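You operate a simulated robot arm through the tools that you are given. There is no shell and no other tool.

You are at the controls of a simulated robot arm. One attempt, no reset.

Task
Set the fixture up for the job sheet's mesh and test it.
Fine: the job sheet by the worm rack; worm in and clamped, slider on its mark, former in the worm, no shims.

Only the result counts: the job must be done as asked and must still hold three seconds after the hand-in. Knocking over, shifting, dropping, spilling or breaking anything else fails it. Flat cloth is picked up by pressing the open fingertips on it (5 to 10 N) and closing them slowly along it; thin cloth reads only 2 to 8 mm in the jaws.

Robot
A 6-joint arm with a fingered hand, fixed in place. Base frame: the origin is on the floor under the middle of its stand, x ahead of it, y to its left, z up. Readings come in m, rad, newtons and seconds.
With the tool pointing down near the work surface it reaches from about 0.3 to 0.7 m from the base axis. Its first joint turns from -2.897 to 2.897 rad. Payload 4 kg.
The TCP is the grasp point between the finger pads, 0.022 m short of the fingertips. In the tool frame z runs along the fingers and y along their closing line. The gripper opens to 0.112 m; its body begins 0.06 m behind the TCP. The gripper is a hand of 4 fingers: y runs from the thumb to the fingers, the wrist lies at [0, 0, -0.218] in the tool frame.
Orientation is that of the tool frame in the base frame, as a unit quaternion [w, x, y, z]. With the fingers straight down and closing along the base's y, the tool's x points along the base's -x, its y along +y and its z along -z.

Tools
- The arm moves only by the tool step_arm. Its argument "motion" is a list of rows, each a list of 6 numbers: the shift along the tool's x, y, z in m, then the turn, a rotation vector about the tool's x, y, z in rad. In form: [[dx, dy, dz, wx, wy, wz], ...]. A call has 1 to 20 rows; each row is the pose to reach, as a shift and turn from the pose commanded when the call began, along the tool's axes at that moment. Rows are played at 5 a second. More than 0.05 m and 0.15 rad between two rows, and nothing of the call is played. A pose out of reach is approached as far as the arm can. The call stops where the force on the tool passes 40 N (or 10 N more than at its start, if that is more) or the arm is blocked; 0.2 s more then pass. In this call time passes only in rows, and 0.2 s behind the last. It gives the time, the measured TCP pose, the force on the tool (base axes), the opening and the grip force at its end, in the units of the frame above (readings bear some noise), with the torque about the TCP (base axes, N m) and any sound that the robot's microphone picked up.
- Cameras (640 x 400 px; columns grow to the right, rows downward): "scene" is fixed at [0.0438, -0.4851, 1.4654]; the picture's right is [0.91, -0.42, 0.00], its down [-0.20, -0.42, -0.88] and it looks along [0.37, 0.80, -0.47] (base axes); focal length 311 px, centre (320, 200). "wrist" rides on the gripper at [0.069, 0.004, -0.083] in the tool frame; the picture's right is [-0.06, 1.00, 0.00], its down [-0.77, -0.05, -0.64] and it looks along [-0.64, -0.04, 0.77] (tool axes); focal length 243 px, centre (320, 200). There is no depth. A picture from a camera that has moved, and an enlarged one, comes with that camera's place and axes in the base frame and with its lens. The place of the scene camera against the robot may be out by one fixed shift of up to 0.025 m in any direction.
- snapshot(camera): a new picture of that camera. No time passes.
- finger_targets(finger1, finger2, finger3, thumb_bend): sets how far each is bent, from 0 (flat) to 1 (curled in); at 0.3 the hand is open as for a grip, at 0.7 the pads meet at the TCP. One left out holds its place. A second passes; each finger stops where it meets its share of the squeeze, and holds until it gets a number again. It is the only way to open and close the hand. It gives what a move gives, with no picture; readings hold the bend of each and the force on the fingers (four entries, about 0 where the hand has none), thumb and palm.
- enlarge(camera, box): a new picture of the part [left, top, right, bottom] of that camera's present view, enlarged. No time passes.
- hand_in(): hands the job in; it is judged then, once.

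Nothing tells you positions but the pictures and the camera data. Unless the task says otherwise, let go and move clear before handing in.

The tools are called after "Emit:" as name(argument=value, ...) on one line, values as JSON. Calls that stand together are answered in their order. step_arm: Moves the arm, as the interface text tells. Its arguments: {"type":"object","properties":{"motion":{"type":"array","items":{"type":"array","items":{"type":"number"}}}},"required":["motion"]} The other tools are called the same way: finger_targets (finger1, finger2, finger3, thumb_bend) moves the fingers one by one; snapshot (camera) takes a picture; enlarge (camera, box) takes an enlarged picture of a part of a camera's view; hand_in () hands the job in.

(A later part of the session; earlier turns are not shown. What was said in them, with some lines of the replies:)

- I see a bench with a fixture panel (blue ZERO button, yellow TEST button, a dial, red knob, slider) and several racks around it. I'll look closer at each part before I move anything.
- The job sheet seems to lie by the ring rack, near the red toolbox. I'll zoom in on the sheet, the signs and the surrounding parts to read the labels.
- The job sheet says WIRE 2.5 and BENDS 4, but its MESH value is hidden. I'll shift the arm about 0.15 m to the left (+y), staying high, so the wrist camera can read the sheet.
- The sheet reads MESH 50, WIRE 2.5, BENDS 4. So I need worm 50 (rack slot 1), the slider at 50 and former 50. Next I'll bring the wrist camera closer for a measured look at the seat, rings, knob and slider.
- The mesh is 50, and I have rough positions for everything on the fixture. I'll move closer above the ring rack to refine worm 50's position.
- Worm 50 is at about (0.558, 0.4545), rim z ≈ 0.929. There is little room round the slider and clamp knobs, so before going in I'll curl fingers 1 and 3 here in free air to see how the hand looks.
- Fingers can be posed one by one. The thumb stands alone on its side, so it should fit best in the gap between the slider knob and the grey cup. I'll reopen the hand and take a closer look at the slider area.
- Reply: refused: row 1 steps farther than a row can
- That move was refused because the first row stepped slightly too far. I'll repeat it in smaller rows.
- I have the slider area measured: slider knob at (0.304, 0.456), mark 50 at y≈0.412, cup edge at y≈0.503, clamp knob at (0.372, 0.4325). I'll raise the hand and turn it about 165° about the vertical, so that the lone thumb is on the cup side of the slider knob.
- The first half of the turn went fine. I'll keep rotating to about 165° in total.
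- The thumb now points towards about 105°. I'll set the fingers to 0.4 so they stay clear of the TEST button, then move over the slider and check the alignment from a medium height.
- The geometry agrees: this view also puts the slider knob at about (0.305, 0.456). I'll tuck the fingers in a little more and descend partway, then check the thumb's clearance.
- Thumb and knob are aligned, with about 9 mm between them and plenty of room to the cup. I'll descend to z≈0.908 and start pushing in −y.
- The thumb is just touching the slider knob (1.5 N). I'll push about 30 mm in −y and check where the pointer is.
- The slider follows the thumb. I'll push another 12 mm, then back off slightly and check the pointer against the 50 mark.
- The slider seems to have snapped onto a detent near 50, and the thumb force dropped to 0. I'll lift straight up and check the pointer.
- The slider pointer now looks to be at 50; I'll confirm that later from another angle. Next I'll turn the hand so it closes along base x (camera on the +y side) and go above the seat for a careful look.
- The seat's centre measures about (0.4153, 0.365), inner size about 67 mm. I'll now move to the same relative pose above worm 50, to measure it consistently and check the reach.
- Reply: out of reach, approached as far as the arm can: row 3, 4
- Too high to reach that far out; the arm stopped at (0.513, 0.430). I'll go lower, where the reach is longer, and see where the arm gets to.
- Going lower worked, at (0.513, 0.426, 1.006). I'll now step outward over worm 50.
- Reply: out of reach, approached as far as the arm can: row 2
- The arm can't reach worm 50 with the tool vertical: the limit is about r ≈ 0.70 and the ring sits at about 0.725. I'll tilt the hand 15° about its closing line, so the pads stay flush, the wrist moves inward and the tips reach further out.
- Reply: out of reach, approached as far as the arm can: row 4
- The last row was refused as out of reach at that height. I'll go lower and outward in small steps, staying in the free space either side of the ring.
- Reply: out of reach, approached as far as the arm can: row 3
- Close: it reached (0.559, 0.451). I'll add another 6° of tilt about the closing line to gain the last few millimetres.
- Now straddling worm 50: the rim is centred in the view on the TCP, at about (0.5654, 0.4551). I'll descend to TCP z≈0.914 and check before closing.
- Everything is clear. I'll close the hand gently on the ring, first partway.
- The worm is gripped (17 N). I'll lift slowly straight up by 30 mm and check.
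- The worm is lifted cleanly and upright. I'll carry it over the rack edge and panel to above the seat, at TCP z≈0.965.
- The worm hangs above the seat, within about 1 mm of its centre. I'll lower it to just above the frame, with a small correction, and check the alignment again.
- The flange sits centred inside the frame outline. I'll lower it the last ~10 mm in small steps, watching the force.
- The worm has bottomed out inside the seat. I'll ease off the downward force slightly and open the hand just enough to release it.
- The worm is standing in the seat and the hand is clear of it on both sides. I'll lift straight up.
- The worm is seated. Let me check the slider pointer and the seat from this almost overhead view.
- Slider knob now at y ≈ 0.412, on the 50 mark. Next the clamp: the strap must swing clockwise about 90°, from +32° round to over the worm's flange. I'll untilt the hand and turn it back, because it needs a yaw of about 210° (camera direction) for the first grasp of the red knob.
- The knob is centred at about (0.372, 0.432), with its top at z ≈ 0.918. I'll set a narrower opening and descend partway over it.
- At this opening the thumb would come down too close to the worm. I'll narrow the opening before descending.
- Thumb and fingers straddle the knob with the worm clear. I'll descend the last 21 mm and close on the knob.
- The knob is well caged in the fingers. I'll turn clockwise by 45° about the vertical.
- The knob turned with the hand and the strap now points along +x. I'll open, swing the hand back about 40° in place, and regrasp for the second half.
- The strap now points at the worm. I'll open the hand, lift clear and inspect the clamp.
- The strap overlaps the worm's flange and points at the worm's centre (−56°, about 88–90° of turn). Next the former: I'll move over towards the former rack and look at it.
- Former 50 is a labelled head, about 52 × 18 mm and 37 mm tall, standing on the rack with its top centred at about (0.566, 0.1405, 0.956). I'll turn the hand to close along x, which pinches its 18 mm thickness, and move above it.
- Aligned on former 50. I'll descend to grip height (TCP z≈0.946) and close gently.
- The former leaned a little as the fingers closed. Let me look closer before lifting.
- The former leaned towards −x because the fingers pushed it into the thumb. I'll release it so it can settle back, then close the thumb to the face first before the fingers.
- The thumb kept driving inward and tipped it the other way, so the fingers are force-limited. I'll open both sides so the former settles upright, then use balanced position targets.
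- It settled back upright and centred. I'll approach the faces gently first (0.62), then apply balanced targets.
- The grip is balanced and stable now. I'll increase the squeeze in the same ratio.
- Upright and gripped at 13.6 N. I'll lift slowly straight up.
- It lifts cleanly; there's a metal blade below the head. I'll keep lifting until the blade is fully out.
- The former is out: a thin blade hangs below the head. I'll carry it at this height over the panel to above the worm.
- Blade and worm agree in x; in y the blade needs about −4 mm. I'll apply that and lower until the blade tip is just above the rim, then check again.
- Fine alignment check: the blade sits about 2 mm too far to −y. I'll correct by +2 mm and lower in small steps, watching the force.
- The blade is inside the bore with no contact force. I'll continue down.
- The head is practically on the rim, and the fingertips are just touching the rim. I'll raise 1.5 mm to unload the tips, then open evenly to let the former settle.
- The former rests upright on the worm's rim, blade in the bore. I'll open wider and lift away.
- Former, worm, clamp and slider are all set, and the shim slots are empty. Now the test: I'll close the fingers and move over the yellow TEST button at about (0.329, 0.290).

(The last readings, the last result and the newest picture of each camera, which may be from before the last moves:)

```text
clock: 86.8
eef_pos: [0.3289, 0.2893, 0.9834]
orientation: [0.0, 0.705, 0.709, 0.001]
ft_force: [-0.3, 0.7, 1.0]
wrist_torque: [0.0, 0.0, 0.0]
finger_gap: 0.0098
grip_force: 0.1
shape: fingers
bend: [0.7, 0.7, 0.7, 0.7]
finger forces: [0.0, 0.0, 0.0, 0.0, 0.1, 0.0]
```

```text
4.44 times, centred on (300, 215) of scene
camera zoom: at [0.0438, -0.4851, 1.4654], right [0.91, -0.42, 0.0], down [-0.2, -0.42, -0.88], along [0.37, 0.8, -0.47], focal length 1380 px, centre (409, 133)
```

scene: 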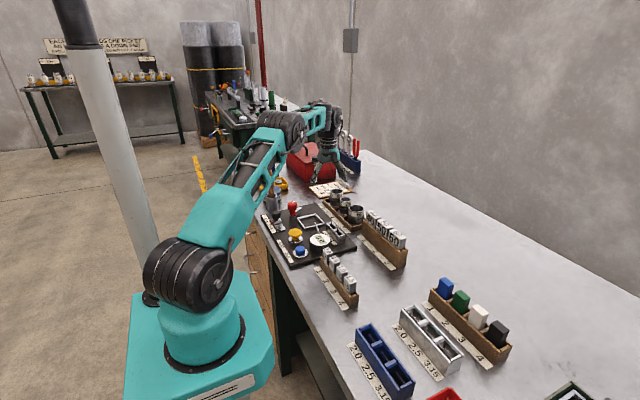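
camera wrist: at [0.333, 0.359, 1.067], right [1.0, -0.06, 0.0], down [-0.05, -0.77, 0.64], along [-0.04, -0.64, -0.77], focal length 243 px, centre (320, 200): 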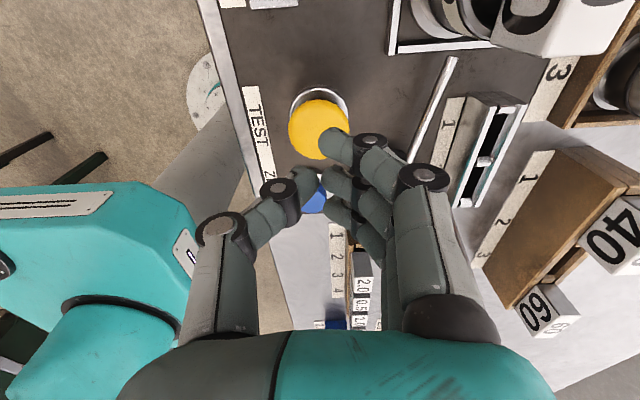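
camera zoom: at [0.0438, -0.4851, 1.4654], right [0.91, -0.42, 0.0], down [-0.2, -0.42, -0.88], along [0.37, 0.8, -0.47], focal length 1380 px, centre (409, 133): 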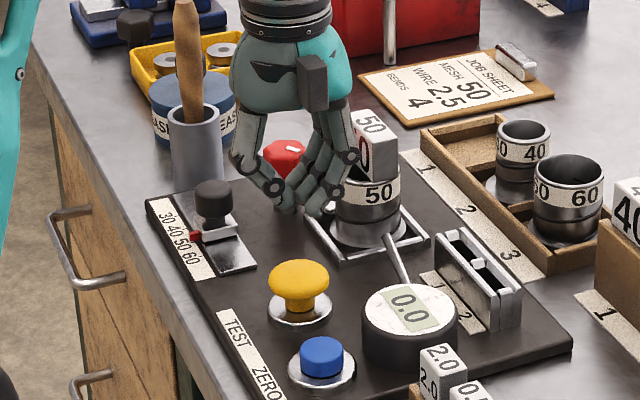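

On target above TEST. I'll descend and press gently, watching for force or a click.

Emit:
step_arm(motion=[[0, 0, 0.025, 0, 0, 0], [0, 0, 0.045, 0, 0, 0], [0, 0, 0.05, 0, 0, 0]])

Emit:
enlarge(camera="scene", box=[265, 190, 345, 260])

Emit:
snapshot(camera="wrist")

```text
clock: 87.6
eef_pos: [0.3285, 0.2892, 0.9327]
orientation: [0.0, 0.706, 0.708, 0.0]
ft_force: [-0.4, 0.2, -0.1]
wrist_torque: [0.0, 0.0, 0.01]
finger_gap: 0.0098
grip_force: 0.0
shape: fingers
bend: [0.7, 0.7, 0.7, 0.7]
finger forces: [0.0, 0.0, 0.0, 0.1, 0.1, 0.0]
```

```text
5.71 times, centred on (305, 225) of scene
camera zoom: at [0.0438, -0.4851, 1.4654], right [0.91, -0.42, 0.0], down [-0.2, -0.42, -0.88], along [0.37, 0.8, -0.47], focal length 1775 px, centre (406, 57)
```

zoom: 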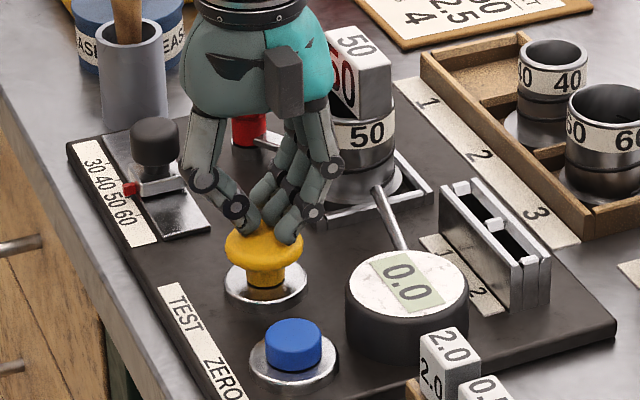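

```text
taken
camera wrist: at [0.3325, 0.3591, 1.0165], right [1.0, -0.06, 0.0], down [-0.05, -0.77, 0.64], along [-0.04, -0.64, -0.77], focal length 243 px, centre (320, 200)
```

wrist: 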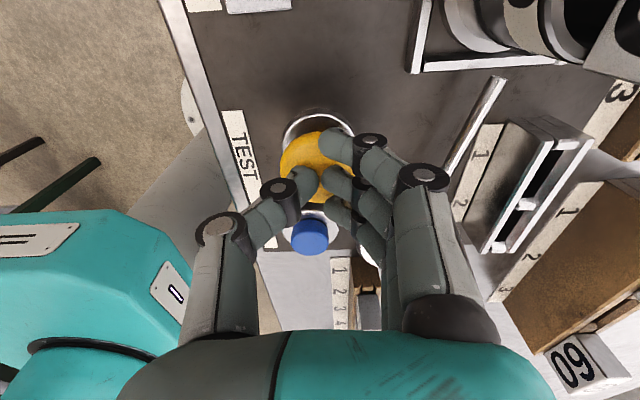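

Emit:
step_arm(motion=[[0, 0, 0.003, 0, 0, 0], [0, 0, 0.006, 0, 0, 0], [0, 0, 0.009, 0, 0, 0]])

Emit:
enlarge(camera="scene", box=[265, 190, 345, 260])

```text
clock: 88.4
eef_pos: [0.3292, 0.2894, 0.9242]
orientation: [0.0, 0.705, 0.709, 0.002]
ft_force: [-0.7, -2.2, 27.6]
wrist_torque: [-0.19, 0.08, 0.04]
finger_gap: 0.0098
grip_force: 14.8
shape: fingers
bend: [0.7, 0.71, 0.7, 0.7]
finger forces: [0.0, 12.7, 0.6, 0.0, 15.8, 0.0]
heard: click
```

```text
5.71 times, centred on (305, 225) of scene
camera zoom: at [0.0438, -0.4851, 1.4654], right [0.91, -0.42, 0.0], down [-0.2, -0.42, -0.88], along [0.37, 0.8, -0.47], focal length 1775 px, centre (406, 57)
```

zoom: 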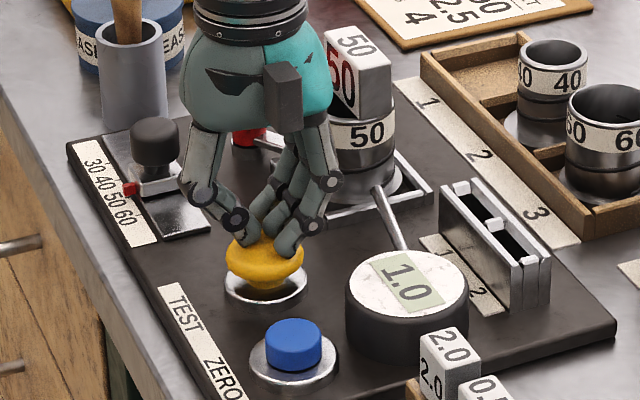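

TEST clicked and the gauge now reads 1.0. I'll lift off straight up and check the final state.

Emit:
step_arm(motion=[[0, 0, -0.02, 0, 0, 0], [0, 0, -0.06, 0, 0, 0], [0, 0, -0.1, 0, 0, 0], [0, 0, -0.14, 0, 0, 0], [0, 0, -0.18, 0, 0, 0]])

Emit:
enlarge(camera="scene", box=[255, 180, 355, 260])

Emit:
snapshot(camera="wrist")

Emit:
snapshot(camera="scene")

```text
clock: 89.6
eef_pos: [0.3272, 0.2889, 1.1045]
orientation: [0.0, 0.705, 0.709, 0.0]
ft_force: [0.2, 0.2, -1.5]
wrist_torque: [0.04, -0.01, -0.03]
finger_gap: 0.0097
grip_force: 0.1
shape: fingers
bend: [0.7, 0.7, 0.7, 0.7]
finger forces: [0.0, 0.0, 0.0, 0.1, 0.0, 0.1]
```

```text
5.00 times, centred on (305, 220) of scene
camera zoom: at [0.0438, -0.4851, 1.4654], right [0.91, -0.42, 0.0], down [-0.2, -0.42, -0.88], along [0.37, 0.8, -0.47], focal length 1553 px, centre (395, 100)
```

zoom: 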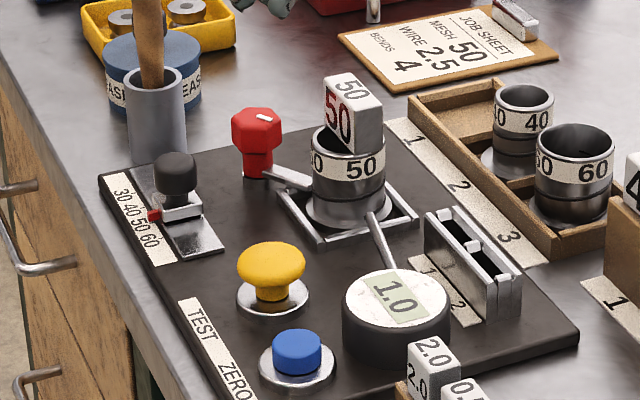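

```text
taken
camera wrist: at [0.3311, 0.3577, 1.1879], right [1.0, -0.06, 0.0], down [-0.04, -0.77, 0.64], along [-0.04, -0.64, -0.77], focal length 243 px, centre (320, 200)
```

wrist: 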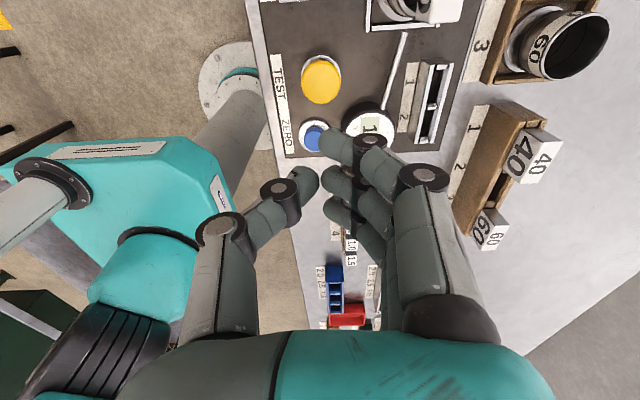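

```text
taken
```

scene: 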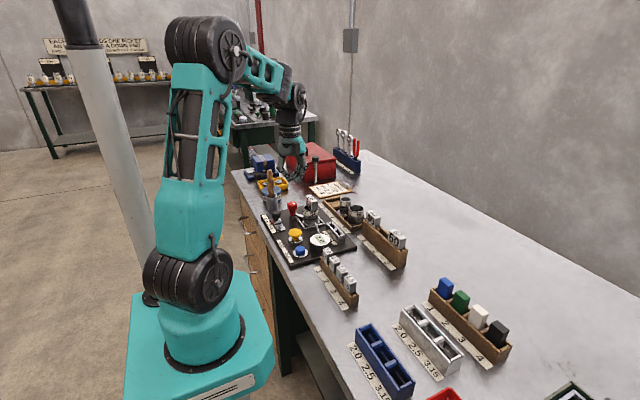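

The gauge holds 1.0 and everything stands as set. Before handing in, I'll go back to the earlier viewing pose to check the slider pointer against its mark and the clamp.

Emit:
finger_targets(finger1=0.3, finger2=0.3, finger3=0.3, thumb_bend=0.3)

Emit:
step_arm(motion=[[0, -0.005, -0.01, 0, 0, -0.14], [0.01, -0.01, -0.02, 0, 0, -0.28], [0.02, -0.015, -0.02, 0, 0, -0.42], [0.03, -0.02, -0.02, 0, 0, -0.56], [0.04, -0.025, -0.02, 0, 0, -0.7], [0.05, -0.03, -0.02, 0, 0, -0.84], [0.06, -0.03, -0.02, 0, 0, -0.98], [0.07, -0.03, -0.02, 0, 0, -1.12], [0.08, -0.03, -0.02, 0, 0, -1.26], [0.09, -0.03, -0.02, 0, 0, -1.4], [0.1, -0.03, -0.02, 0, 0, -1.54]])

Emit:
snapshot(camera="wrist")

Emit:
enlarge(camera="wrist", box=[250, 60, 450, 210])

```text
clock: 90.6
eef_pos: [0.3266, 0.2878, 1.1055]
orientation: [0.0, 0.705, 0.709, 0.0]
ft_force: [0.6, -0.4, 0.8]
wrist_torque: [0.0, -0.04, 0.0]
finger_gap: 0.1123
grip_force: 0.0
shape: fingers
bend: [0.3, 0.3, 0.3, 0.3]
finger forces: [0.0, 0.0, 0.0, 0.0, 0.1, 0.0]
```

```text
clock: 93.0
eef_pos: [0.297, 0.39, 1.123]
orientation: [-0.001, 0.012, 1.0, 0.001]
ft_force: [1.3, -0.2, -0.2]
wrist_torque: [-0.01, 0.0, 0.02]
finger_gap: 0.1125
grip_force: 0.0
shape: fingers
bend: [0.3, 0.3, 0.3, 0.3]
finger forces: [0.0, 0.0, 0.1, 0.0, 0.1, 0.0]
```

```text
taken
camera wrist: at [0.2282, 0.3963, 1.2065], right [0.09, 1.0, 0.0], down [0.76, -0.07, 0.64], along [0.64, -0.06, -0.77], focal length 243 px, centre (320, 200)
```

wrist: 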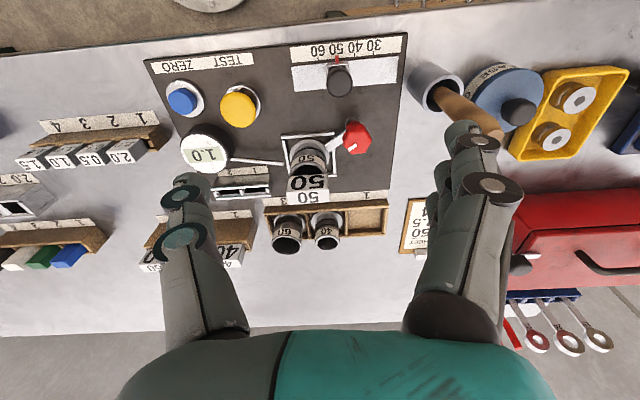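

```text
2.67 times, centred on (350, 135) of wrist
camera zoom: at [0.2282, 0.3963, 1.2065], right [0.09, 1.0, 0.0], down [0.76, -0.07, 0.64], along [0.64, -0.06, -0.77], focal length 647 px, centre (240, 373)
```

zoom: 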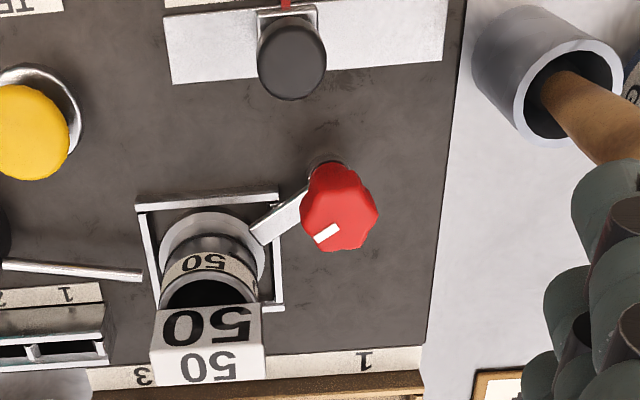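

Emit:
enlarge(camera="wrist", box=[285, 25, 415, 105])

Emit:
enlarge(camera="wrist", box=[160, 120, 350, 220])

Emit:
enlarge(camera="scene", box=[310, 180, 430, 300])

```text
4.92 times, centred on (350, 65) of wrist
camera zoom: at [0.2282, 0.3963, 1.2065], right [0.09, 1.0, 0.0], down [0.76, -0.07, 0.64], along [0.64, -0.06, -0.77], focal length 1194 px, centre (172, 865)
```

zoom: 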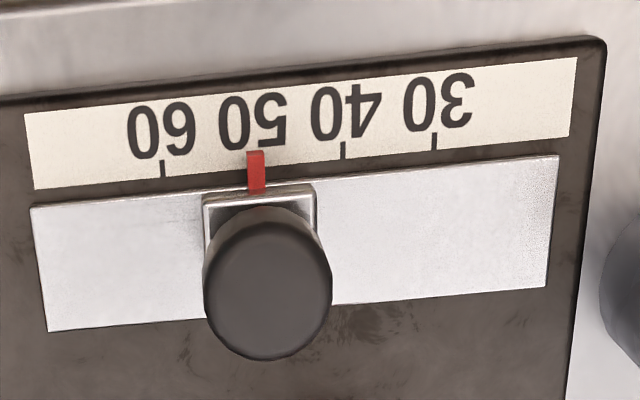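

```text
3.37 times, centred on (255, 170) of wrist
camera zoom: at [0.2282, 0.3963, 1.2065], right [0.09, 1.0, 0.0], down [0.76, -0.07, 0.64], along [0.64, -0.06, -0.77], focal length 817 px, centre (539, 301)
```

zoom: 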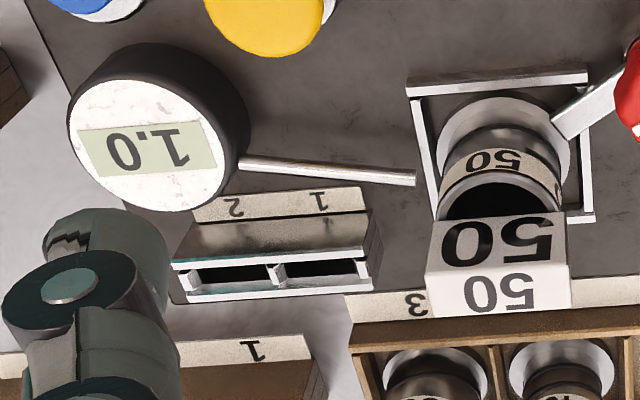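

```text
3.33 times, centred on (370, 240) of scene
camera zoom: at [0.0438, -0.4851, 1.4654], right [0.91, -0.42, 0.0], down [-0.2, -0.42, -0.88], along [0.37, 0.8, -0.47], focal length 1035 px, centre (153, 67)
```

zoom: 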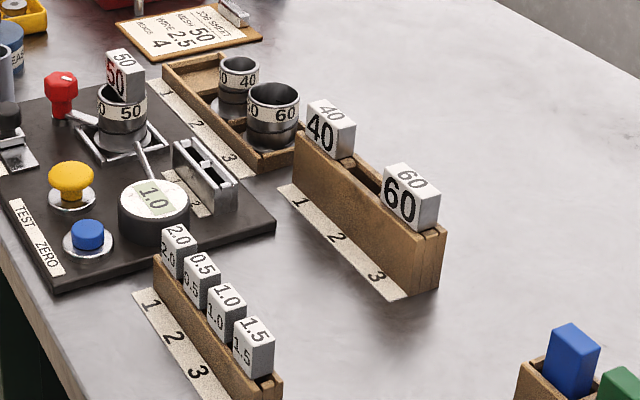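

All checks pass: the pointer is on 50, worm 50 is in the seat with the clamp strap over its flange, former 50 is in the worm, and both shim slots are empty. TEST has been pressed (the gauge reads 1.0), the other parts are where they were, and the hand is open and clear. I'm handing in.

Emit:
hand_in()

```text
The job is handed in.
```

The fixture is set up for mesh 50, as the job sheet asks. I pressed TEST, heard it click, and the gauge went from 0.0 to 1.0. I handed the job in, but the tool gave no verdict, so I don't know how it was judged.

- **Worm:** worm 50 is in the seat, and the clamp is turned about 90° so its strap sits over the worm's flange.
- **Slider:** the pointer is on the 50 mark.
- **Former:** former 50 stands in the worm, with its blade in the bore and its head on the rim.
- **Shims:** both shim slots are empty.

I don't know what gauge reading to expect. I took 1.0 as the test result and didn't add a shim, since the job said none. I also didn't press ZERO, because the gauge already showed 0.0 before the test.

Former 50 leaned in its rack on the first grip and touched nothing else that I could see. I let it settle upright and gripped it again. In the last pictures nothing else had been knocked over or moved, and the hand was open and clear.
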